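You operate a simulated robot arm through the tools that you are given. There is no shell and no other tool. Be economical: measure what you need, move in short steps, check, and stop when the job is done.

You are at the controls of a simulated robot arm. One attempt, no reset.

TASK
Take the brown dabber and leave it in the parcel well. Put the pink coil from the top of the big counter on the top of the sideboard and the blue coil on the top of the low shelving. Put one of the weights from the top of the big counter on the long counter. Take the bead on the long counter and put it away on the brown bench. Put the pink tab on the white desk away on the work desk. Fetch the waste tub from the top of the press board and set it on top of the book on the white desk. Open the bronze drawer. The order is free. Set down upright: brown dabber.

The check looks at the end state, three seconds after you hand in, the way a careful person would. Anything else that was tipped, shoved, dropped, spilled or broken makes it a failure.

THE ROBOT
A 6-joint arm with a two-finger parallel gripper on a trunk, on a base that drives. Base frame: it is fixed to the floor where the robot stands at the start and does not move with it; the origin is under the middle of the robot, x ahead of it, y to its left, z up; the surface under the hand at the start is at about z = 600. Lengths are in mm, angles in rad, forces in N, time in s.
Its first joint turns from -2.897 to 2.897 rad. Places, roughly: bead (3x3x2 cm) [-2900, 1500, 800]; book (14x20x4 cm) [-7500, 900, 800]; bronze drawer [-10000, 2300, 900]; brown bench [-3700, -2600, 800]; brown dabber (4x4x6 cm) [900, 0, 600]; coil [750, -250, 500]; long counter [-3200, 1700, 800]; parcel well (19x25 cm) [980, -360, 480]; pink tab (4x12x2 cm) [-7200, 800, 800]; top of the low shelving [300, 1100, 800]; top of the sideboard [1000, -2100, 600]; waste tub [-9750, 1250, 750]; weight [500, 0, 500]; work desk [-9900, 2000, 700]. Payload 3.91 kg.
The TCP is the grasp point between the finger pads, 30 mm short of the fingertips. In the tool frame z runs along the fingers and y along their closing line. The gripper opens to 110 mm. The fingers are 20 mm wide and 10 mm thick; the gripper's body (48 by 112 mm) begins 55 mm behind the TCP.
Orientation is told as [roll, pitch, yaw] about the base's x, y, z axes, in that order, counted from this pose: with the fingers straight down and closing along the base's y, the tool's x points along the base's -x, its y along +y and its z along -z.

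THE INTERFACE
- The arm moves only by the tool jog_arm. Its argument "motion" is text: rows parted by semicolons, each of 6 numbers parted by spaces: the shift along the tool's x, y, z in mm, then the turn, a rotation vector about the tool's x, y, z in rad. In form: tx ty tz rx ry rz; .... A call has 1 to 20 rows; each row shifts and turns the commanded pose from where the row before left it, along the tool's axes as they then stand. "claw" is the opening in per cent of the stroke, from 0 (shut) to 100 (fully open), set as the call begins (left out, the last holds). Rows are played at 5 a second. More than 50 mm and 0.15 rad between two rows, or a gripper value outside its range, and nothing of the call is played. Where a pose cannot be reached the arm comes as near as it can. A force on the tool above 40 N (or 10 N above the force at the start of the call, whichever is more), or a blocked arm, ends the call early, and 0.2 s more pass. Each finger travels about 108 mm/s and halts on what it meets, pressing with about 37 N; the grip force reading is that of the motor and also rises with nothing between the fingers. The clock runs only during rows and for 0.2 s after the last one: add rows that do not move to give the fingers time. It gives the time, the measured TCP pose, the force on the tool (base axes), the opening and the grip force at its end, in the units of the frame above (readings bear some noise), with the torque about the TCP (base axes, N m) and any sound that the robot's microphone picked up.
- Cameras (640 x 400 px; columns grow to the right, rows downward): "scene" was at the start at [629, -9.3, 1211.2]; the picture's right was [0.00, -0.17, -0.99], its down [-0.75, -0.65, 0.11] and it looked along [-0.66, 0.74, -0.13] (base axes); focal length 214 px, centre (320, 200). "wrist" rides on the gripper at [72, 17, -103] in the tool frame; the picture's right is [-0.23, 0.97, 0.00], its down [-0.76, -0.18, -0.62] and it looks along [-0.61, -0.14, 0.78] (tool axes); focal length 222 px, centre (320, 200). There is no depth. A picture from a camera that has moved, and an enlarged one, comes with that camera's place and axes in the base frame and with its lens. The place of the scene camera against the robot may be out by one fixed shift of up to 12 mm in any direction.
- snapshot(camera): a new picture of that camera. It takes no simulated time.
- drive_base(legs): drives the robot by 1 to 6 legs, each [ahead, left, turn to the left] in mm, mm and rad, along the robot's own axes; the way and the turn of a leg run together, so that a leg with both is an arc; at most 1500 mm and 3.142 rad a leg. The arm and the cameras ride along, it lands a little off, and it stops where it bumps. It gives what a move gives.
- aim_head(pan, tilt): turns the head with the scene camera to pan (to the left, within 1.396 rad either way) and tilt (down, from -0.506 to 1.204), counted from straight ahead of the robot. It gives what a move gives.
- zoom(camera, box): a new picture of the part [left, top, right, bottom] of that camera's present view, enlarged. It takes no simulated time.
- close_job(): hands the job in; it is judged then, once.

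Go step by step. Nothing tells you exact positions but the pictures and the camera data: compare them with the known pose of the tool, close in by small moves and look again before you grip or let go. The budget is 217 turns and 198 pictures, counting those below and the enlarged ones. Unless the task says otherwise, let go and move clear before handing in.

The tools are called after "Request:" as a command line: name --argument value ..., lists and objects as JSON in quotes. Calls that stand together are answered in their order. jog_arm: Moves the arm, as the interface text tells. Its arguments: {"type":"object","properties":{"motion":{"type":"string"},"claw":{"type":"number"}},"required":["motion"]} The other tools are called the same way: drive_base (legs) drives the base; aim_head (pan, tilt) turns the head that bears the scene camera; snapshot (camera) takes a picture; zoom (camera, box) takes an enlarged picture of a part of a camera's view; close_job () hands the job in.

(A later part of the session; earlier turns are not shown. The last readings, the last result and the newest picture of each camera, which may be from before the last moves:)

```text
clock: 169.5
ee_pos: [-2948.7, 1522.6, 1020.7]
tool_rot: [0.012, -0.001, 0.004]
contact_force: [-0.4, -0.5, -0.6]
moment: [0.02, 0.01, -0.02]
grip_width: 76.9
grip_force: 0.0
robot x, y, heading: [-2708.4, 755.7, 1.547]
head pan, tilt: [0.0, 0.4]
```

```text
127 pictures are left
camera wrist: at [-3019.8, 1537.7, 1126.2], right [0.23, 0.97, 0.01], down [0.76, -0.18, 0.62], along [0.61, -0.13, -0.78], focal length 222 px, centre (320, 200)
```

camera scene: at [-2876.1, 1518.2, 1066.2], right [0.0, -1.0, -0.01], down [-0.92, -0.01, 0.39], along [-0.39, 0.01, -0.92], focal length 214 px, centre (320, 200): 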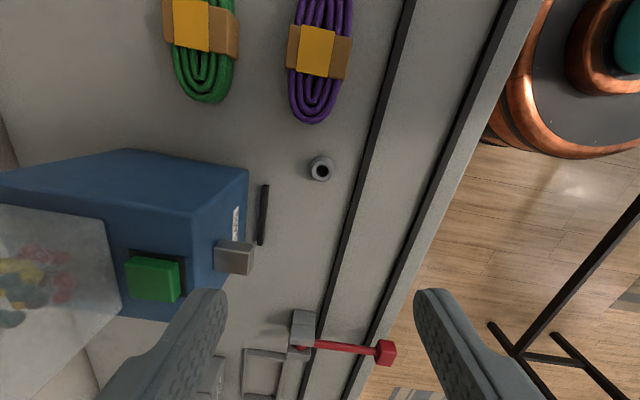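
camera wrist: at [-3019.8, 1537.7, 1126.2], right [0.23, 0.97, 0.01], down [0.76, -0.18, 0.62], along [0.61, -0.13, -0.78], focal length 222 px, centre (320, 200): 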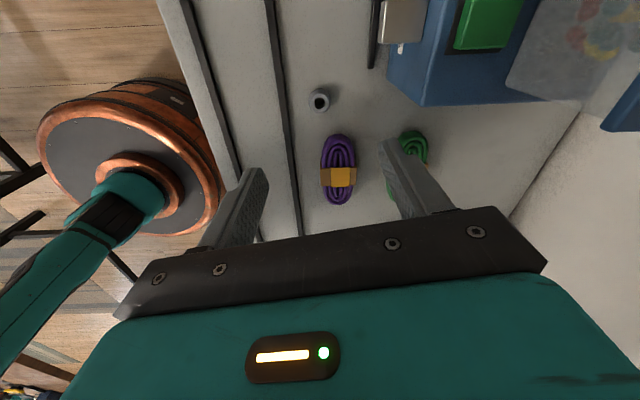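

Request:
jog_arm --motion "-6 0 40 0 0 0;0 0 45 0 0 0;0 0 40 0 0 0;0 0 20 0 0 0;0 0 0 0 0 0" --claw 55

Request:
snapshot --camera "wrist"

```text
clock: 170.7
ee_pos: [-2940.8, 1524.1, 876.8]
tool_rot: [0.013, -0.001, 0.003]
contact_force: [-0.8, 1.5, -0.5]
moment: [0.02, 0.0, 0.0]
grip_width: 60.4
grip_force: 0.2
robot x, y, heading: [-2712.3, 759.1, 1.546]
head pan, tilt: [0.0, 0.4]
```

```text
126 pictures are left
camera wrist: at [-3013.6, 1540.4, 980.9], right [0.23, 0.97, 0.01], down [0.76, -0.18, 0.62], along [0.61, -0.13, -0.78], focal length 222 px, centre (320, 200)
```

wrist: 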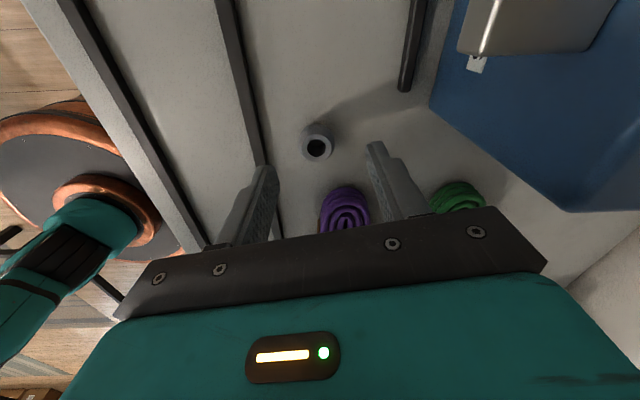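

Request:
jog_arm --motion "-3 -2 25 0 0 0;0 0 15 0 0 0;0 0 3 0 0 0;0 0 0 0 0 0"

Request:
jog_arm --motion "0 0 0 0 0 0;0 0 0 0 0 0;0 0 0 0 0 0;0 0 0 0 0 0" --claw 0

Request:
snapshot --camera "wrist"

```text
clock: 171.7
ee_pos: [-2938.3, 1523.4, 833.7]
tool_rot: [0.013, -0.002, 0.002]
contact_force: [0.4, -0.8, 0.2]
moment: [-0.01, 0.0, 0.01]
grip_width: 60.4
grip_force: 0.1
robot x, y, heading: [-2711.3, 758.9, 1.547]
head pan, tilt: [0.0, 0.4]
```

```text
clock: 172.7
ee_pos: [-2939.2, 1523.8, 834.0]
tool_rot: [0.012, -0.003, 0.002]
contact_force: [-0.4, -0.6, -0.3]
moment: [-0.01, 0.03, -0.01]
grip_width: 23.0
grip_force: 37.2
robot x, y, heading: [-2711.2, 760.5, 1.543]
head pan, tilt: [0.0, 0.4]
```

```text
125 pictures are left
camera wrist: at [-3010.8, 1539.2, 938.4], right [0.23, 0.97, 0.01], down [0.76, -0.18, 0.62], along [0.61, -0.13, -0.78], focal length 222 px, centre (320, 200)
```

wrist: 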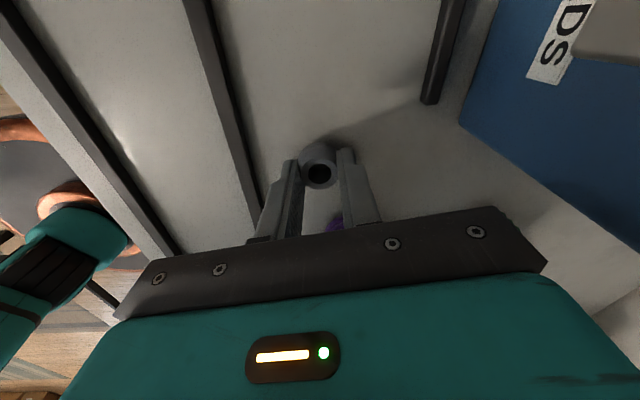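

Bead gripped. I lift, turn the tool back, retract, back away from the counter, and turn to look for the brown bench.

Request:
jog_arm --motion "0 0 -40 0 0 0;0 0 -45 0 0 0;0 0 -45 0 0 0;0 0 -45 0 0 0;0 0 -45 0 0 0;0 0 -35 0 0 -0.1395;0 0 0 0 0 -0.1395;0 0 0 0 0 -0.1395;0 0 0 0 0 -0.1395;0 0 0 0 0 -0.1395;0 0 0 0 0 -0.1395;0 0 0 0 0 -0.1395;0 0 0 0 0 -0.1395;0 0 0 0 0 -0.1395;0 0 0 0 0 -0.1395;0 0 0 0 0 -0.1395;45 0 0 0 0 0;45 0 0 0 0 0;45 0 0 0 0 0;45 0 0 0 0 0"

Request:
jog_arm --motion "40 -20 0 0 0 0;40 -20 0 0 0 0;30 -20 0 0 0 0;0 -40 0 0 0 0;0 -40 0 0 0 0;0 0 0 0 0 0"

Request:
drive_base --legs '[[-350, 0, 0], [0, 0, 1.59]]'

Request:
aim_head --pan 1.2 --tilt 0

Request:
snapshot --camera "scene"

```text
clock: 176.9
ee_pos: [-2944.8, 1337.0, 1087.4]
tool_rot: [-0.003, -0.009, 1.536]
contact_force: [-1.1, 1.3, -0.4]
moment: [-0.09, -0.03, 0.01]
grip_width: 25.9
grip_force: 37.0
robot x, y, heading: [-2714.6, 758.8, 1.546]
head pan, tilt: [0.0, 0.4]
```

```text
clock: 178.3
ee_pos: [-2808.0, 1221.9, 1084.7]
tool_rot: [-0.002, -0.013, 1.535]
contact_force: [-0.6, -0.7, -0.7]
moment: [-0.02, -0.02, 0.0]
grip_width: 26.0
grip_force: 36.2
robot x, y, heading: [-2712.9, 759.6, 1.547]
head pan, tilt: [0.0, 0.4]
```

```text
clock: 184.3
ee_pos: [-3182.6, 328.1, 1083.4]
tool_rot: [-0.002, -0.012, 3.105]
contact_force: [0.3, 0.1, -1.3]
moment: [0.02, -0.01, 0.01]
grip_width: 25.9
grip_force: 37.4
robot x, y, heading: [-2723.0, 422.1, 3.115]
head pan, tilt: [0.0, 0.4]
```

```text
clock: 185.7
ee_pos: [-3182.6, 327.4, 1084.8]
tool_rot: [-0.001, -0.011, 3.105]
contact_force: [0.3, 0.1, 0.1]
moment: [0.0, -0.02, 0.01]
grip_width: 25.7
grip_force: 37.2
robot x, y, heading: [-2723.3, 424.3, 3.116]
head pan, tilt: [1.201, 0.0]
```

```text
124 pictures are left
camera scene: at [-3297.0, 244.1, 1190.4], right [0.0, 0.36, -0.93], down [1.0, -0.04, -0.01], along [-0.04, -0.93, -0.36], focal length 214 px, centre (320, 200)
```

scene: 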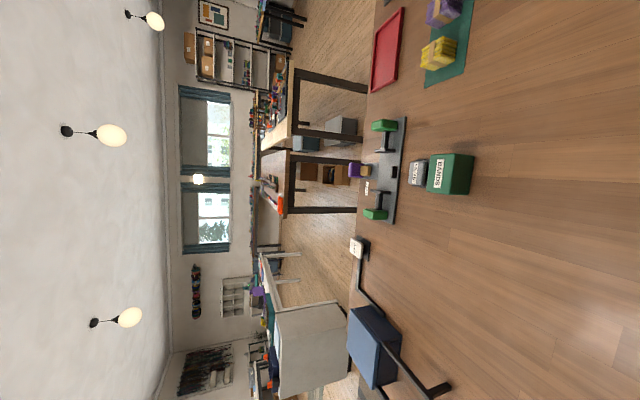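

Request:
zoom --camera "scene" --box '[210, 40, 410, 300]'

Request:
snapshot --camera "wrist"

```text
1.54 times, centred on (310, 170) of scene
camera zoom: at [-3297.0, 244.1, 1190.4], right [0.0, 0.36, -0.93], down [1.0, -0.04, -0.01], along [-0.04, -0.93, -0.36], focal length 330 px, centre (335, 246)
```

zoom: 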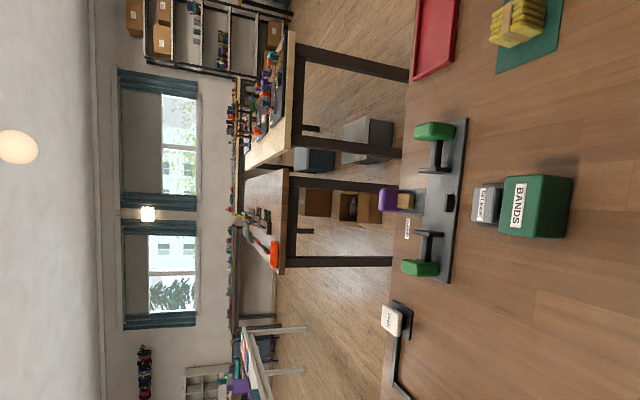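

```text
122 pictures are left
camera wrist: at [-3110.3, 307.9, 1188.2], right [-0.26, -0.96, 0.0], down [-0.75, 0.2, 0.63], along [-0.61, 0.17, -0.77], focal length 222 px, centre (320, 200)
```

wrist: 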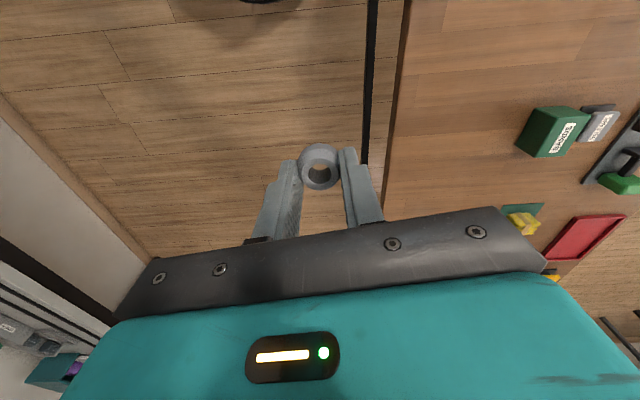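

The bead hangs well. The brown bench is the brown table beyond the middle tables, its near end around (-3500, -1600). I look west for a way around the middle tables.

Request:
aim_head --pan 1.0 --tilt -0.5

Request:
snapshot --camera "scene"

Request:
aim_head --pan 1.2 --tilt 0.7

Request:
snapshot --camera "scene"

```text
clock: 186.6
ee_pos: [-3183.8, 327.2, 1084.2]
tool_rot: [-0.001, -0.012, 3.105]
contact_force: [-1.2, 0.3, -0.7]
moment: [0.01, -0.06, -0.01]
grip_width: 25.7
grip_force: 36.7
robot x, y, heading: [-2725.1, 423.6, 3.113]
head pan, tilt: [1.0, -0.499]
```

```text
121 pictures are left
camera scene: at [-3336.0, 273.0, 1187.3], right [0.01, 0.54, -0.84], down [0.86, -0.43, -0.27], along [-0.51, -0.72, -0.47], focal length 214 px, centre (320, 200)
```

scene: 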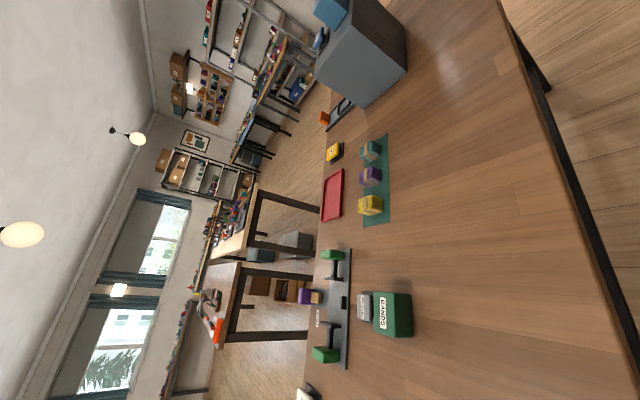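

```text
clock: 188.0
ee_pos: [-3182.8, 329.1, 1085.3]
tool_rot: [-0.001, -0.012, 3.106]
contact_force: [-0.3, 0.0, -0.5]
moment: [0.01, 0.03, 0.01]
grip_width: 25.7
grip_force: 37.2
robot x, y, heading: [-2721.8, 420.6, 3.113]
head pan, tilt: [1.201, 0.7]
```

```text
120 pictures are left
camera scene: at [-3233.1, 246.4, 1191.5], right [0.0, 0.36, -0.93], down [0.79, 0.57, 0.22], along [0.61, -0.74, -0.29], focal length 214 px, centre (320, 200)
```

scene: 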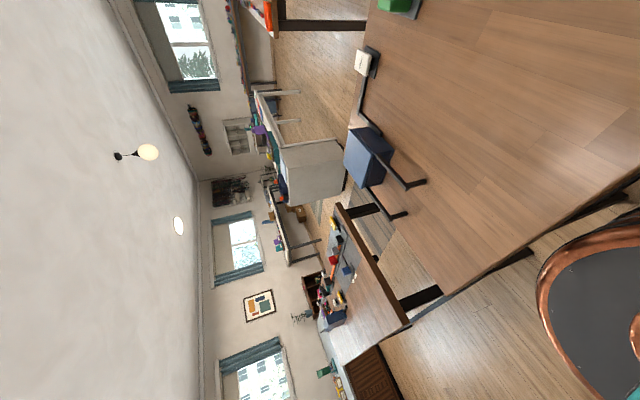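

Gap between the middle tables is too narrow; their west end is near x = -4450. I drive west along the aisle.

Request:
drive_base --legs '[[0, 0, -0.11], [1300, 0, 0]]'

Request:
aim_head --pan 0.8 --tilt -0.5

Request:
snapshot --camera "scene"

```text
clock: 194.4
ee_pos: [-4393.0, 547.3, 1084.6]
tool_rot: [-0.002, -0.013, 3.013]
contact_force: [0.3, -0.7, 0.2]
moment: [-0.01, 0.01, -0.02]
grip_width: 25.4
grip_force: 36.7
robot x, y, heading: [-3921.1, 599.3, 3.025]
head pan, tilt: [1.201, 0.7]
stopped in leg 2: the robot was blocked; the commanded pose is now the measured one
```

```text
clock: 195.8
ee_pos: [-4392.6, 547.0, 1085.3]
tool_rot: [0.0, -0.013, 3.012]
contact_force: [0.3, 0.2, 0.4]
moment: [0.01, -0.01, 0.0]
grip_width: 25.6
grip_force: 36.2
robot x, y, heading: [-3921.3, 597.7, 3.025]
head pan, tilt: [0.799, -0.499]
```

```text
119 pictures are left
camera scene: at [-4548.8, 514.9, 1176.8], right [0.08, 0.69, -0.72], down [0.82, -0.45, -0.34], along [-0.56, -0.56, -0.61], focal length 214 px, centre (320, 200)
```

scene: 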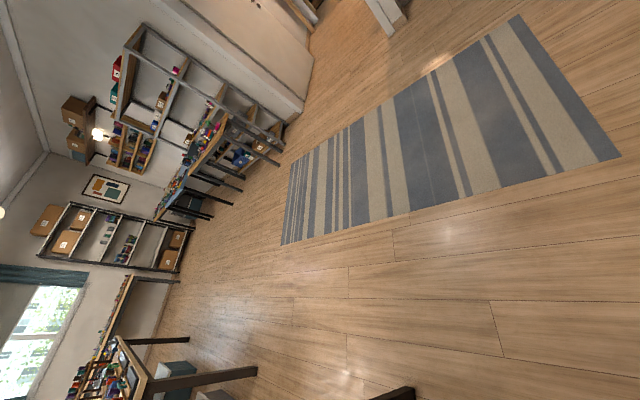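

The base touched the middle table; I sidestep away from it, pass its west end and turn south, then look.

Request:
drive_base --legs '[[0, -200, 0], [1000, 0, 0], [0, 1200, 0], [0, 500, 0]]'

Request:
aim_head --pan 1.2 --tilt 0.3

Request:
snapshot --camera "scene"

```text
clock: 210.5
ee_pos: [-5650.8, -770.4, 1084.3]
tool_rot: [-0.001, -0.011, 2.975]
contact_force: [-0.6, 0.1, 0.1]
moment: [-0.05, 0.02, 0.0]
grip_width: 22.3
grip_force: 37.3
robot x, y, heading: [-5179.8, -734.3, 2.982]
head pan, tilt: [0.799, -0.499]
```

```text
clock: 211.6
ee_pos: [-5651.6, -769.4, 1085.5]
tool_rot: [-0.002, -0.012, 2.974]
contact_force: [0.2, -0.1, 0.1]
moment: [0.0, -0.02, 0.01]
grip_width: 22.4
grip_force: 36.8
robot x, y, heading: [-5183.2, -737.2, 2.982]
head pan, tilt: [1.201, 0.3]
```

```text
118 pictures are left
camera scene: at [-5747.6, -846.8, 1188.9], right [0.05, 0.36, -0.93], down [0.99, 0.11, 0.1], along [0.14, -0.93, -0.35], focal length 214 px, centre (320, 200)
```

scene: 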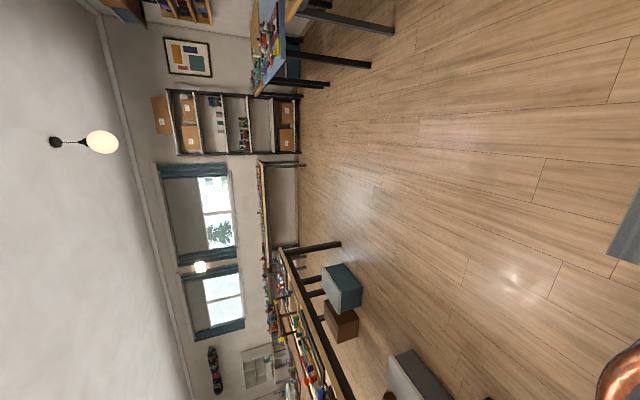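

Request:
drive_base --legs '[[0, 0, 1.6], [0, 1450, 0]]'

Request:
aim_head --pan 0.3 --tilt -0.5

Request:
snapshot --camera "scene"

Request:
snapshot --camera "wrist"

```text
clock: 222.6
ee_pos: [-3735.5, -1427.4, 1084.8]
tool_rot: [-0.003, -0.014, -1.746]
contact_force: [-0.5, 0.4, 0.1]
moment: [0.0, 0.03, 0.01]
grip_width: 23.0
grip_force: 36.8
robot x, y, heading: [-3767.3, -957.2, -1.738]
head pan, tilt: [1.201, 0.3]
```

```text
clock: 223.8
ee_pos: [-3735.5, -1427.8, 1085.7]
tool_rot: [-0.003, -0.013, -1.745]
contact_force: [-0.7, 0.3, -0.1]
moment: [0.0, -0.01, 0.01]
grip_width: 23.0
grip_force: 37.0
robot x, y, heading: [-3770.5, -955.1, -1.734]
head pan, tilt: [0.3, -0.499]
```

```text
117 pictures are left
camera scene: at [-3744.4, -1581.4, 1159.6], right [-0.94, 0.16, -0.3], down [0.29, 0.83, -0.47], along [0.17, -0.53, -0.83], focal length 214 px, centre (320, 200)
```

scene: 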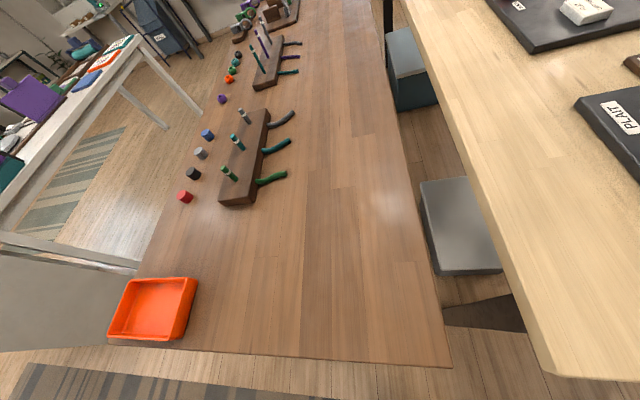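

```text
116 pictures are left
camera wrist: at [-3706.6, -1357.9, 1188.3], right [0.92, -0.39, 0.0], down [-0.31, -0.71, 0.63], along [-0.25, -0.58, -0.77], focal length 222 px, centre (320, 200)
```

wrist: 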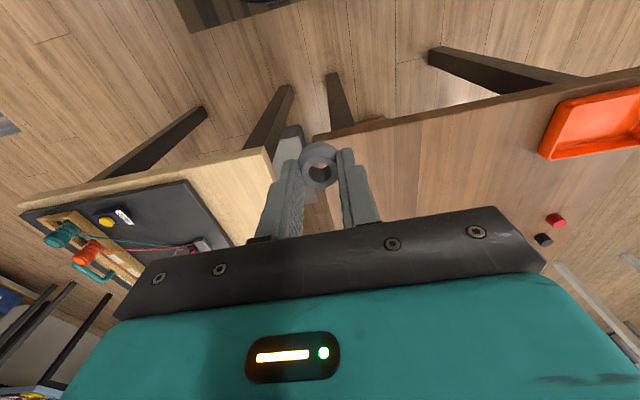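

The bench has a free area near its end at about (-3650, -1720). I move over it and check the bead in the grip.

Request:
jog_arm --motion "-39 19.2 0 0 0 0;-39 19.2 0 0 0 0;-39 19.2 0 0 0 0;-39 19.2 0 0 0 0;-39 19.2 0 0 0 0;-39 19.2 0 0 0 0;-39 19.2 0 0 0 0;0 0 45 0 0 0;0 0 45 0 0 0;0 0 0 0 0 0"

Request:
aim_head --pan 0 --tilt 0.7

Request:
snapshot --camera "scene"

Request:
zoom --camera "wrist" --box '[240, 110, 400, 210]'

```text
clock: 226.0
ee_pos: [-3652.4, -1720.8, 998.5]
tool_rot: [-0.002, -0.011, -1.745]
contact_force: [1.2, -0.6, 0.0]
moment: [0.02, 0.02, 0.0]
grip_width: 22.6
grip_force: 37.4
robot x, y, heading: [-3767.8, -957.3, -1.733]
head pan, tilt: [0.3, -0.499]
```

```text
clock: 227.4
ee_pos: [-3650.7, -1721.2, 997.4]
tool_rot: [-0.001, -0.011, -1.745]
contact_force: [-1.1, -0.2, -0.4]
moment: [-0.03, 0.02, 0.02]
grip_width: 22.8
grip_force: 36.8
robot x, y, heading: [-3765.3, -957.9, -1.736]
head pan, tilt: [0.0, 0.7]
```

```text
115 pictures are left
camera scene: at [-3661.1, -1769.7, 1050.4], right [-0.98, 0.17, 0.0], down [0.14, 0.76, 0.63], along [0.11, 0.62, -0.77], focal length 214 px, centre (320, 200)
```

scene: 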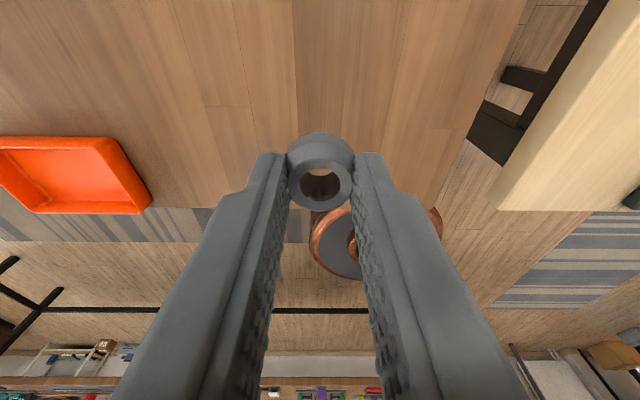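

```text
4.00 times, centred on (320, 160) of wrist
camera zoom: at [-3621.7, -1651.5, 1101.3], right [0.92, -0.39, 0.0], down [-0.31, -0.71, 0.63], along [-0.25, -0.58, -0.77], focal length 888 px, centre (320, 360)
```

zoom: 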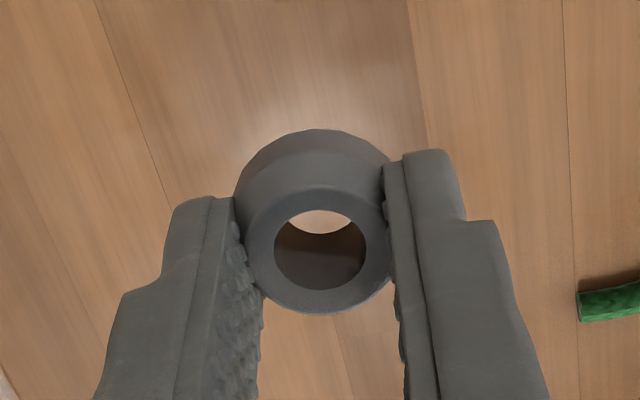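

The bead hangs level in the fingertips. Descending slowly to the bench.

Request:
jog_arm --motion "0 0 45 0 0 0;0 0 45 0 0 0;0 0 30 0 0 0;0 0 10 0 0 0;0 0 3 0 0 0;0 0 3 0 0 0;0 0 3 0 0 0;0 0 3 0 0 0;0 0 3 0 0 0;0 0 2 0 0 0;0 0 2 0 0 0;0 0 2 0 0 0;0 0 2 0 0 0;0 0 2 0 0 0;0 0 2 0 0 0;0 0 2 0 0 0;0 0 2 0 0 0;0 0 2 0 0 0"

Request:
snapshot --camera "wrist"

```text
clock: 231.2
ee_pos: [-3652.5, -1723.3, 836.0]
tool_rot: [-0.001, -0.014, -1.745]
contact_force: [2.2, 4.7, 19.7]
moment: [0.24, -0.17, -0.05]
grip_width: 23.1
grip_force: 36.4
robot x, y, heading: [-3768.8, -953.5, -1.735]
head pan, tilt: [0.0, 0.7]
```

```text
113 pictures are left
camera wrist: at [-3622.8, -1653.4, 939.4], right [0.92, -0.39, 0.0], down [-0.31, -0.71, 0.63], along [-0.25, -0.58, -0.77], focal length 222 px, centre (320, 200)
```

wrist: 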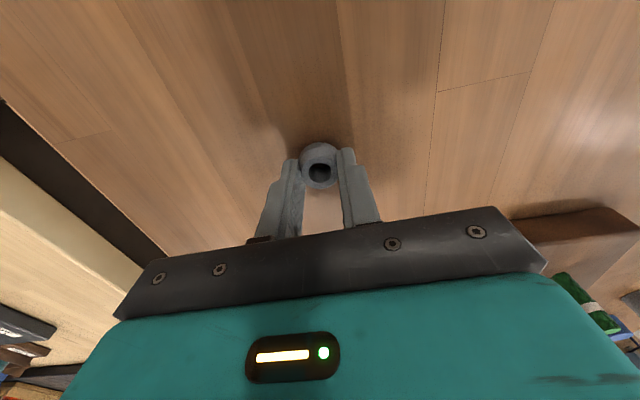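

In contact. I release and rise.

Request:
jog_arm --motion "0 0 -1 0 0 0;0 0 0 0 0 0"

Request:
jog_arm --motion "0 0 0 0 0 0;0 0 0 0 0 0;0 0 0 0 0 0;0 0 -10 0 0 0;0 0 -30 0 0 0;0 0 -45 0 0 0;0 0 -45 0 0 0;0 0 -45 0 0 0;0 0 -45 0 0 0;0 0 -30 0 0 0;0 0 0 0 0 0" --claw 60

Request:
snapshot --camera "wrist"

```text
clock: 231.8
ee_pos: [-3654.0, -1723.1, 835.1]
tool_rot: [-0.002, -0.012, -1.745]
contact_force: [2.1, -4.5, 10.7]
moment: [-0.14, -0.17, -0.01]
grip_width: 22.9
grip_force: 36.9
robot x, y, heading: [-3769.0, -956.7, -1.741]
head pan, tilt: [0.0, 0.7]
```

```text
clock: 234.2
ee_pos: [-3650.1, -1718.3, 1084.1]
tool_rot: [-0.002, -0.011, -1.745]
contact_force: [-0.4, -0.4, -0.4]
moment: [0.01, -0.02, -0.01]
grip_width: 66.0
grip_force: 0.1
robot x, y, heading: [-3766.1, -961.6, -1.738]
head pan, tilt: [0.0, 0.7]
```

```text
112 pictures are left
camera wrist: at [-3618.8, -1649.6, 1188.8], right [0.92, -0.39, 0.0], down [-0.31, -0.71, 0.63], along [-0.25, -0.58, -0.77], focal length 222 px, centre (320, 200)
```

wrist: 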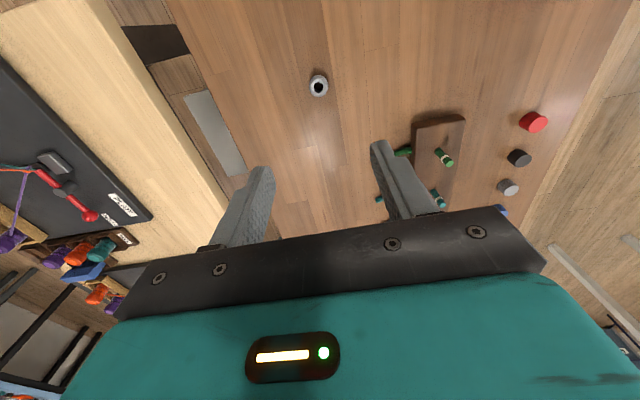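

The bead stands on the bench. Next the west part: I retract, drive back west, turn to face west and look ahead.

Request:
jog_arm --motion "45 0 0 0 0 0;45 0 0 0 0 0;45 0 0 0 0 0;45 0 0 0 0 0;45 0 0 0 0 0;45 0 0 0 0 0;30 -40 0 0 0 0;0 -40 0 0 0 0;0 0 0 0 0 0"

Request:
drive_base --legs '[[0, -1450, 0], [0, 0, -1.45], [300, -300, 0]]'

Request:
aim_head --pan 0 --tilt -0.5

Request:
snapshot --camera "scene"

```text
clock: 236.2
ee_pos: [-3681.9, -1409.9, 1080.6]
tool_rot: [-0.002, -0.014, -1.744]
contact_force: [-0.5, -1.3, 0.7]
moment: [0.05, 0.01, 0.02]
grip_width: 65.8
grip_force: 0.1
robot x, y, heading: [-3767.6, -957.2, -1.735]
head pan, tilt: [0.0, 0.7]
```

```text
clock: 249.1
ee_pos: [-5919.8, -532.8, 1082.0]
tool_rot: [-0.004, -0.013, 3.085]
contact_force: [0.0, 0.7, -0.5]
moment: [-0.02, 0.03, -0.02]
grip_width: 65.9
grip_force: 0.1
robot x, y, heading: [-5479.9, -394.1, 3.094]
head pan, tilt: [0.0, 0.7]
```

```text
clock: 250.5
ee_pos: [-5919.7, -532.5, 1081.1]
tool_rot: [-0.002, -0.013, 3.083]
contact_force: [0.5, -0.4, -0.1]
moment: [0.05, -0.02, 0.0]
grip_width: 66.0
grip_force: 0.0
robot x, y, heading: [-5476.2, -391.5, 3.092]
head pan, tilt: [0.0, -0.499]
```

```text
111 pictures are left
camera scene: at [-6070.6, -527.3, 1153.2], right [0.06, 1.0, 0.0], down [0.87, -0.05, -0.49], along [-0.49, 0.03, -0.87], focal length 214 px, centre (320, 200)
```

scene: 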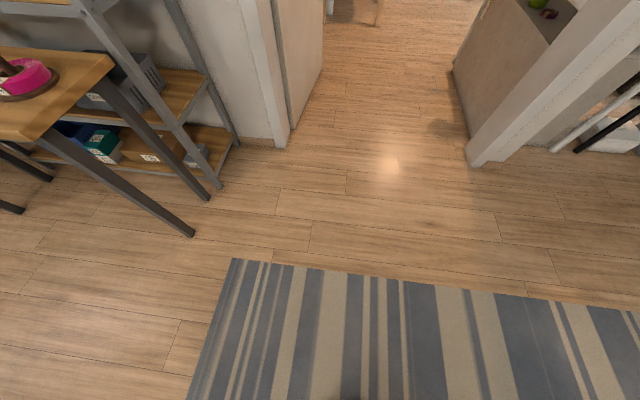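

The doorway lies ahead between about y -750 and 600 at x ≈ -7050; the white desk is just inside on the right. I drive toward the doorway centre.

Request:
drive_base --legs '[[1200, -230, 0]]'

Request:
snapshot --camera "scene"

Request:
aim_head --pan -1.1 --tilt -0.3

Request:
snapshot --camera "scene"

```text
clock: 256.7
ee_pos: [-7110.9, -285.9, 1082.7]
tool_rot: [-0.002, -0.012, 3.12]
contact_force: [0.1, 0.0, 0.0]
moment: [0.01, -0.01, 0.0]
grip_width: 66.0
grip_force: 0.0
robot x, y, heading: [-6677.4, -129.7, 3.131]
head pan, tilt: [0.0, -0.499]
```

```text
110 pictures are left
camera scene: at [-7262.4, -285.6, 1153.3], right [0.02, 1.0, 0.0], down [0.87, -0.02, -0.49], along [-0.49, 0.01, -0.87], focal length 214 px, centre (320, 200)
```

scene: 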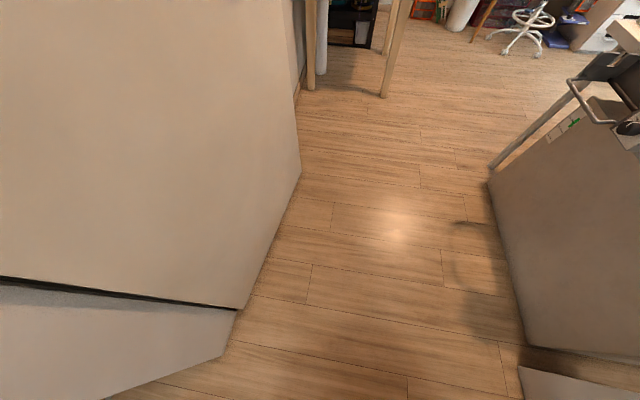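

```text
clock: 258.1
ee_pos: [-7110.8, -284.9, 1082.8]
tool_rot: [-0.003, -0.011, 3.12]
contact_force: [1.7, 0.0, -0.2]
moment: [-0.01, 0.01, 0.02]
grip_width: 66.2
grip_force: 0.0
robot x, y, heading: [-6681.4, -128.5, 3.129]
head pan, tilt: [-1.1, -0.3]
```

```text
109 pictures are left
camera scene: at [-7246.1, -215.9, 1184.5], right [0.02, 0.45, 0.89], down [0.96, 0.24, -0.15], along [-0.28, 0.86, -0.43], focal length 214 px, centre (320, 200)
```

scene: 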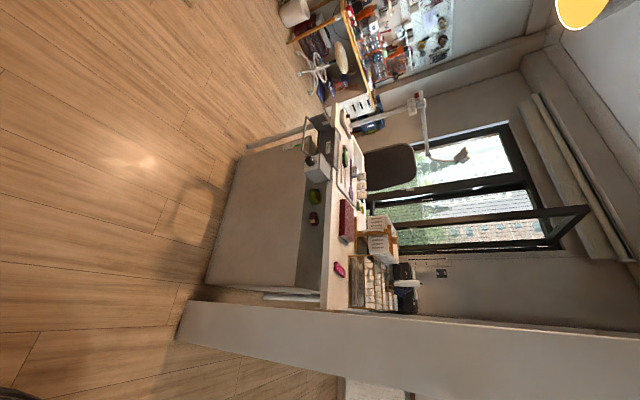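

Request:
zoom --camera "scene" --box '[200, 90, 440, 330]'

```text
1.67 times, centred on (320, 210) of scene
camera zoom: at [-7246.1, -215.9, 1184.5], right [0.02, 0.45, 0.89], down [0.96, 0.24, -0.15], along [-0.28, 0.86, -0.43], focal length 358 px, centre (320, 183)
```

zoom: 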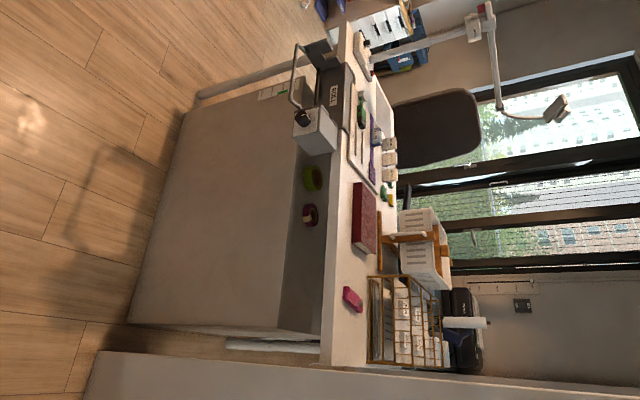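

The pink tab is near (-7212, 790) and the red book near (-7470, 900) on the white desk. I drive in and face the desk.

Request:
drive_base --legs '[[700, -220, 0], [0, 0, -1.56]]'

Request:
aim_head --pan 0 --tilt -0.5

Request:
snapshot --camera "scene"

Request:
snapshot --camera "wrist"

```text
clock: 265.7
ee_pos: [-7512.2, 527.8, 1080.9]
tool_rot: [-0.003, -0.011, 1.571]
contact_force: [-0.6, 0.2, 0.0]
moment: [0.01, 0.0, -0.02]
grip_width: 66.0
grip_force: 0.1
robot x, y, heading: [-7349.4, 98.2, 1.583]
head pan, tilt: [-1.1, -0.3]
```

```text
clock: 267.0
ee_pos: [-7510.5, 527.9, 1081.9]
tool_rot: [-0.002, -0.013, 1.572]
contact_force: [1.2, 0.5, 0.2]
moment: [0.01, 0.01, -0.01]
grip_width: 66.0
grip_force: 0.0
robot x, y, heading: [-7350.2, 96.4, 1.581]
head pan, tilt: [0.0, -0.499]
```

```text
107 pictures are left
camera scene: at [-7513.5, 673.6, 1153.3], right [1.0, 0.0, 0.0], down [0.0, -0.87, -0.49], along [0.0, 0.49, -0.87], focal length 214 px, centre (320, 200)
```

scene: 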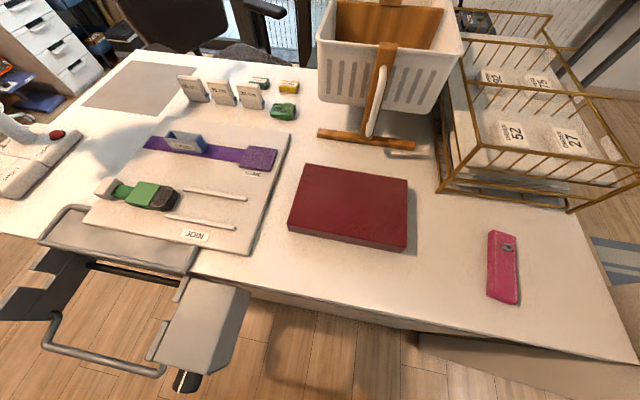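

```text
106 pictures are left
camera wrist: at [-7528.4, 454.2, 1184.9], right [-0.97, 0.23, 0.0], down [0.18, 0.75, 0.63], along [0.14, 0.62, -0.77], focal length 222 px, centre (320, 200)
```

wrist: 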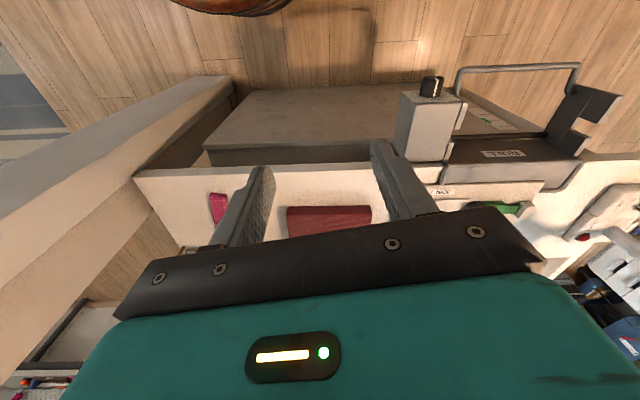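

The tab lies at about (-7227, 750), long axis [.33, .94], near a wire basket. I park the head high, and go above the tab's near half.

Request:
aim_head --pan 1.396 --tilt 0.716

Request:
jog_arm --motion "-27 -38.7 0 0 0 0;-27 -38.7 0 0 0 0;-27 -38.7 0 0 0 0;-27 -38.7 0 0 0 0;-27 -38.7 0 0 0 0;-27 -38.7 0 0 0 0;-27 -38.7 0 0 0 0;0 0 40 0 0 0.112;0 0 40 0 0 0.112;0 0 40 0 0 0.112;0 0 0 0 0 0;0 0 0 0 0 0" --claw 65

Request:
snapshot --camera "wrist"

Request:
snapshot --camera "scene"

```text
clock: 268.5
ee_pos: [-7511.8, 527.7, 1080.7]
tool_rot: [-0.001, -0.012, 1.571]
contact_force: [0.2, 0.4, -0.2]
moment: [0.06, -0.03, -0.01]
grip_width: 65.8
grip_force: 0.2
robot x, y, heading: [-7343.1, 95.6, 1.582]
head pan, tilt: [1.396, 0.716]
```

```text
clock: 271.1
ee_pos: [-7240.7, 714.8, 965.5]
tool_rot: [0.005, -0.012, 1.236]
contact_force: [0.2, -0.1, 0.6]
moment: [0.01, -0.03, -0.02]
grip_width: 71.5
grip_force: 0.1
robot x, y, heading: [-7346.6, 99.4, 1.58]
head pan, tilt: [1.396, 0.716]
```

```text
105 pictures are left
camera wrist: at [-7279.6, 651.1, 1067.3], right [-0.84, 0.54, 0.01], down [0.42, 0.65, 0.63], along [0.33, 0.54, -0.78], focal length 222 px, centre (320, 200)
```

wrist: 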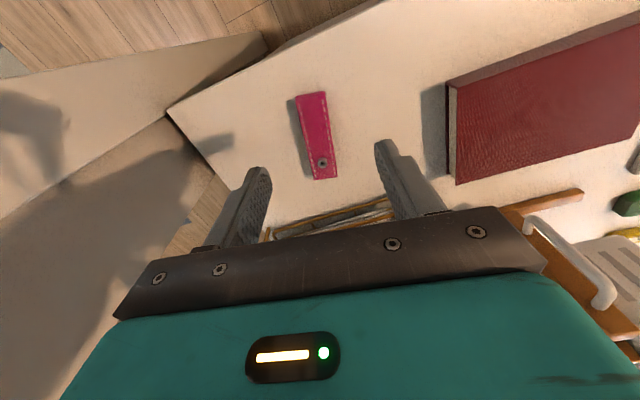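

```text
104 pictures are left
camera scene: at [-7305.3, 779.9, 1086.9], right [0.17, -0.05, -0.99], down [0.36, -0.93, 0.1], along [-0.92, -0.37, -0.14], focal length 214 px, centre (320, 200)
```

scene: 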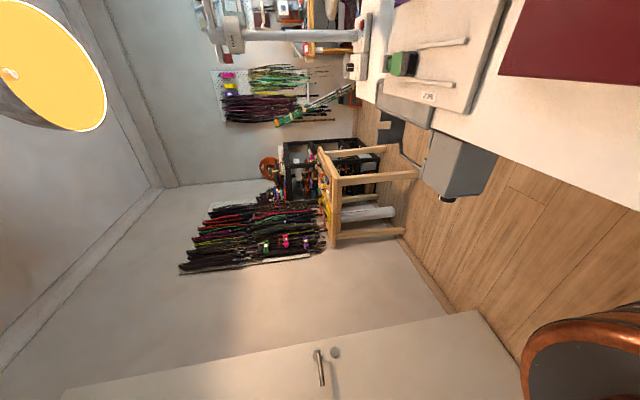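

Request:
jog_arm --motion "-22 -10 0 0 0 0.08;0 0 40 0 0 0;0 0 40 0 0 0;0 0 30 0 0 0;0 0 0 0 0 0"

Request:
snapshot --camera "wrist"

Request:
snapshot --camera "scene"

```text
clock: 272.3
ee_pos: [-7224.9, 738.3, 854.4]
tool_rot: [0.002, -0.013, 1.156]
contact_force: [0.2, 0.6, -0.1]
moment: [-0.03, -0.03, -0.03]
grip_width: 71.6
grip_force: 0.1
robot x, y, heading: [-7349.6, 98.7, 1.583]
head pan, tilt: [1.396, 0.716]
```

```text
103 pictures are left
camera wrist: at [-7270.0, 677.9, 958.0], right [-0.8, 0.6, 0.01], down [0.47, 0.62, 0.63], along [0.38, 0.51, -0.78], focal length 222 px, centre (320, 200)
```

wrist: 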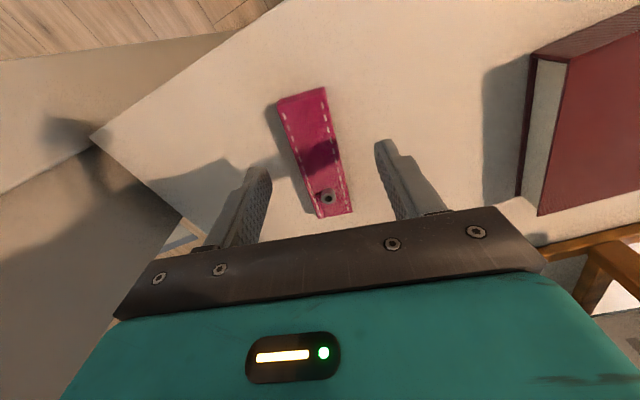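

```text
102 pictures are left
camera scene: at [-7285.1, 808.1, 977.6], right [0.16, -0.06, -0.99], down [0.29, -0.95, 0.1], along [-0.94, -0.3, -0.14], focal length 214 px, centre (320, 200)
```

scene: 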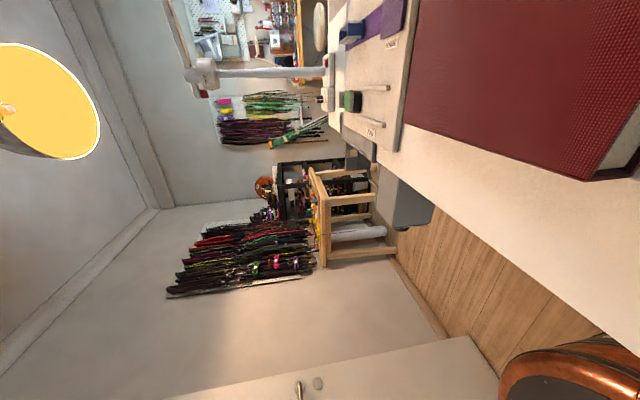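

Request:
jog_arm --motion "0 -5 30 0 0 0;0 0 15 0 0 0;0 0 4 0 0 0;0 0 3 0 0 0;0 0 2 0 0 0;0 0 2 0 0 0;0 0 2 0 0 0;0 0 0 0 0 0"

Request:
snapshot --camera "wrist"

```text
clock: 273.2
ee_pos: [-7219.2, 735.5, 810.1]
tool_rot: [0.002, -0.017, 1.156]
contact_force: [-4.1, -11.0, 14.9]
moment: [-0.68, -0.31, -0.53]
grip_width: 71.4
grip_force: 0.0
robot x, y, heading: [-7343.1, 93.3, 1.584]
head pan, tilt: [1.396, 0.716]
stopped in row 4: the force on the tool passed its limit at 49 N (the readings are from after the stop); the commanded pose is now the measured one
```

```text
101 pictures are left
camera wrist: at [-7264.7, 674.2, 913.3], right [-0.8, 0.6, 0.01], down [0.47, 0.61, 0.64], along [0.38, 0.51, -0.77], focal length 222 px, centre (320, 200)
```

wrist: 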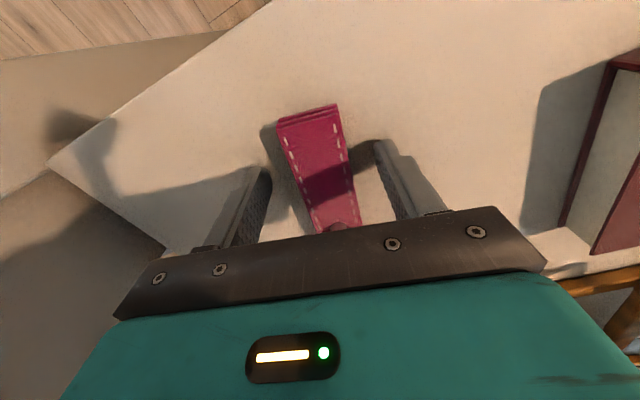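

Request:
jog_arm --motion "0 0 -2 0 0 0;0 0 0 0 0 0"

Request:
jog_arm --motion "0 0 0 0 0 0;0 0 0 0 0 0;0 0 0 0 0 0;0 0 0 0 0 0" --claw 0

Request:
snapshot --camera "wrist"

```text
clock: 273.8
ee_pos: [-7219.7, 736.0, 812.3]
tool_rot: [0.004, -0.017, 1.156]
contact_force: [0.5, 0.2, -0.1]
moment: [0.0, -0.02, 0.01]
grip_width: 71.5
grip_force: 0.1
robot x, y, heading: [-7348.3, 94.7, 1.583]
head pan, tilt: [1.396, 0.716]
```

```text
clock: 274.8
ee_pos: [-7219.5, 735.4, 811.5]
tool_rot: [0.004, -0.019, 1.155]
contact_force: [-0.4, -0.1, -0.1]
moment: [-0.01, -0.04, -0.01]
grip_width: 35.1
grip_force: 37.0
robot x, y, heading: [-7347.5, 96.3, 1.582]
head pan, tilt: [1.396, 0.716]
```

```text
100 pictures are left
camera wrist: at [-7264.7, 674.5, 914.3], right [-0.8, 0.6, 0.01], down [0.47, 0.61, 0.64], along [0.38, 0.51, -0.77], focal length 222 px, centre (320, 200)
```

wrist: 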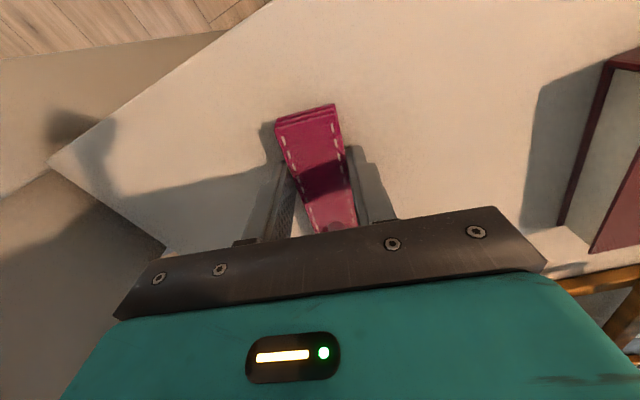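

Tab gripped (35 mm). I lift, retract, step back and look west toward the work desk.

Request:
jog_arm --motion "0 0 -45 0 0 0;0 0 -45 0 0 0;0 0 -45 0 0 0;0 0 -45 0 0 0;0 0 -45 0 0 0;0 0 -45 0 0 0;0 0 0 0 0 -0.138;0 0 0 0 0 -0.138;0 0 0 0 0 -0.138;40 20 0 0 0 0;40 20 0 0 0 0;40 20 0 0 0 0;40 20 0 0 0 0;40 20 0 0 0 0;0 0 0 0 0 0"

Request:
aim_head --pan 1.2 --tilt -0.3

Request:
snapshot --camera "scene"

Request:
snapshot --camera "wrist"

```text
clock: 278.0
ee_pos: [-7318.1, 531.7, 1078.0]
tool_rot: [-0.004, -0.018, 1.57]
contact_force: [0.3, 0.0, -0.3]
moment: [-0.04, -0.01, 0.04]
grip_width: 34.3
grip_force: 36.9
robot x, y, heading: [-7347.7, 95.1, 1.578]
head pan, tilt: [1.396, 0.716]
```

```text
clock: 279.3
ee_pos: [-7318.2, 532.8, 1077.2]
tool_rot: [-0.001, -0.018, 1.568]
contact_force: [-1.0, 0.0, -0.6]
moment: [-0.02, 0.0, -0.01]
grip_width: 34.7
grip_force: 37.1
robot x, y, heading: [-7346.5, 99.1, 1.581]
head pan, tilt: [1.201, -0.3]
```

```text
99 pictures are left
camera scene: at [-7393.2, 662.7, 1188.0], right [0.36, 0.02, -0.93], down [-0.28, -0.95, -0.12], along [-0.89, 0.3, -0.34], focal length 214 px, centre (320, 200)
```

scene: 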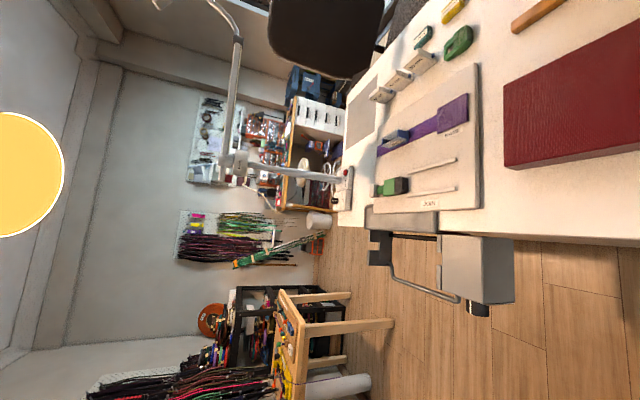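

```text
98 pictures are left
camera wrist: at [-7335.2, 458.4, 1180.4], right [-0.97, 0.23, 0.0], down [0.18, 0.75, 0.64], along [0.14, 0.62, -0.77], focal length 222 px, centre (320, 200)
```

wrist: 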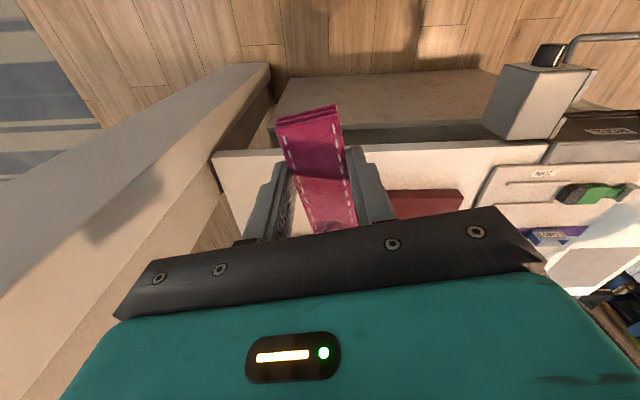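

Request:
zoom --camera "scene" --box '[180, 60, 380, 260]'

```text
2.00 times, centred on (280, 160) of scene
camera zoom: at [-7393.2, 662.7, 1188.0], right [0.36, 0.02, -0.93], down [-0.28, -0.95, -0.12], along [-0.89, 0.3, -0.34], focal length 429 px, centre (400, 280)
```

zoom: 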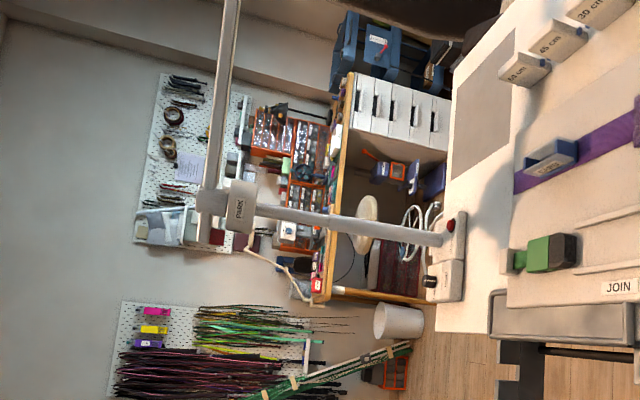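

The work desk is at the west wall; the way leads between the white desk's corner (-8170, 830) and a wooden rack (-8880, 260). I turn west and drive through.

Request:
drive_base --legs '[[0, 0, 1.56], [980, -230, 0]]'

Request:
aim_head --pan -0.6 --tilt -0.5

Request:
snapshot --camera "scene"

```text
clock: 288.0
ee_pos: [-8712.9, 419.4, 1076.6]
tool_rot: [-0.004, -0.017, 3.087]
contact_force: [0.9, -0.4, -0.2]
moment: [0.0, -0.04, -0.02]
grip_width: 34.7
grip_force: 37.4
robot x, y, heading: [-8276.5, 369.8, 3.099]
head pan, tilt: [1.201, -0.3]
```

```text
clock: 289.8
ee_pos: [-8712.7, 418.9, 1078.6]
tool_rot: [-0.004, -0.017, 3.088]
contact_force: [0.4, -0.4, 0.1]
moment: [-0.02, -0.02, 0.0]
grip_width: 34.7
grip_force: 37.2
robot x, y, heading: [-8279.5, 368.9, 3.099]
head pan, tilt: [-0.6, -0.499]
```

```text
96 pictures are left
camera scene: at [-8860.9, 461.1, 1161.7], right [0.05, 0.82, 0.57], down [0.88, 0.22, -0.41], along [-0.46, 0.52, -0.71], focal length 214 px, centre (320, 200)
```

scene: 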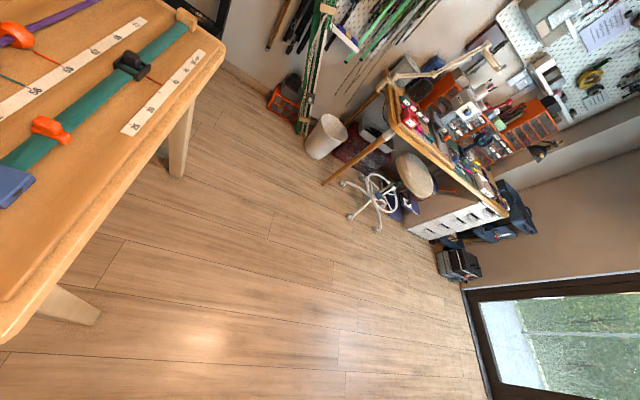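

Request:
zoom --camera "scene" --box '[260, 20, 420, 250]'

Request:
zoom --camera "scene" --box '[380, 20, 600, 290]'

```text
1.74 times, centred on (340, 135) of scene
camera zoom: at [-8860.9, 461.1, 1161.7], right [0.05, 0.82, 0.57], down [0.88, 0.22, -0.41], along [-0.46, 0.52, -0.71], focal length 373 px, centre (285, 313)
```

zoom: 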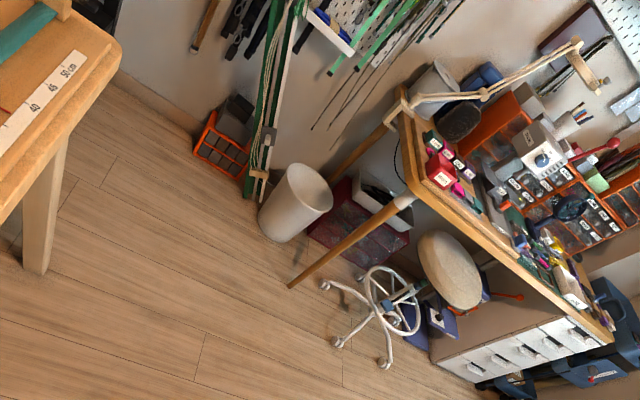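

```text
1.48 times, centred on (490, 155) of scene
camera zoom: at [-8860.9, 461.1, 1161.7], right [0.05, 0.82, 0.57], down [0.88, 0.22, -0.41], along [-0.46, 0.52, -0.71], focal length 318 px, centre (68, 267)
```

zoom: 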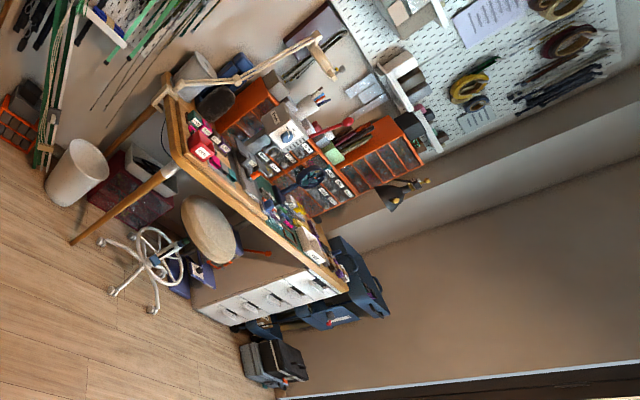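

Request:
drive_base --legs '[[430, -510, 0], [290, -520, 0]]'

Request:
aim_head --pan -0.2 --tilt -0.5

Request:
snapshot --camera "scene"

Request:
snapshot --camera "wrist"

```text
clock: 296.5
ee_pos: [-9413.8, 1463.7, 1077.2]
tool_rot: [-0.004, -0.017, 3.104]
contact_force: [0.0, 0.0, -1.0]
moment: [-0.01, -0.04, 0.02]
grip_width: 34.3
grip_force: 37.2
robot x, y, heading: [-8976.8, 1423.6, 3.116]
head pan, tilt: [-0.6, -0.499]
```

```text
clock: 297.4
ee_pos: [-9413.1, 1463.8, 1077.8]
tool_rot: [-0.004, -0.018, 3.105]
contact_force: [0.6, 1.0, -0.2]
moment: [0.0, -0.03, -0.01]
grip_width: 34.8
grip_force: 36.9
robot x, y, heading: [-8976.7, 1419.9, 3.115]
head pan, tilt: [-0.201, -0.499]
```

```text
93 pictures are left
camera scene: at [-9563.0, 1478.5, 1151.3], right [0.04, 0.98, 0.2], down [0.87, 0.07, -0.48], along [-0.49, 0.2, -0.85], focal length 214 px, centre (320, 200)
```

scene: 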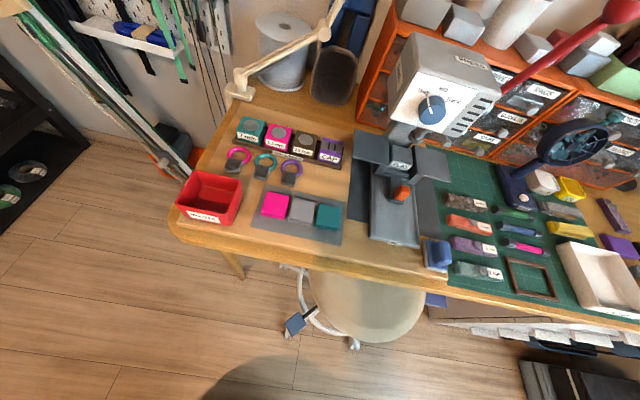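

```text
92 pictures are left
camera wrist: at [-9339.2, 1443.7, 1180.4], right [-0.26, -0.97, 0.0], down [-0.74, 0.2, 0.64], along [-0.61, 0.17, -0.77], focal length 222 px, centre (320, 200)
```

wrist: 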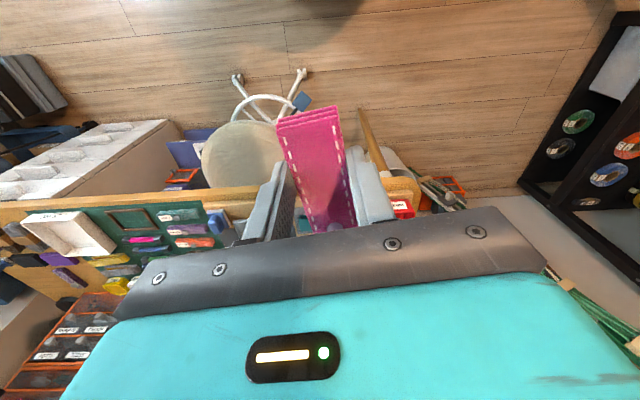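

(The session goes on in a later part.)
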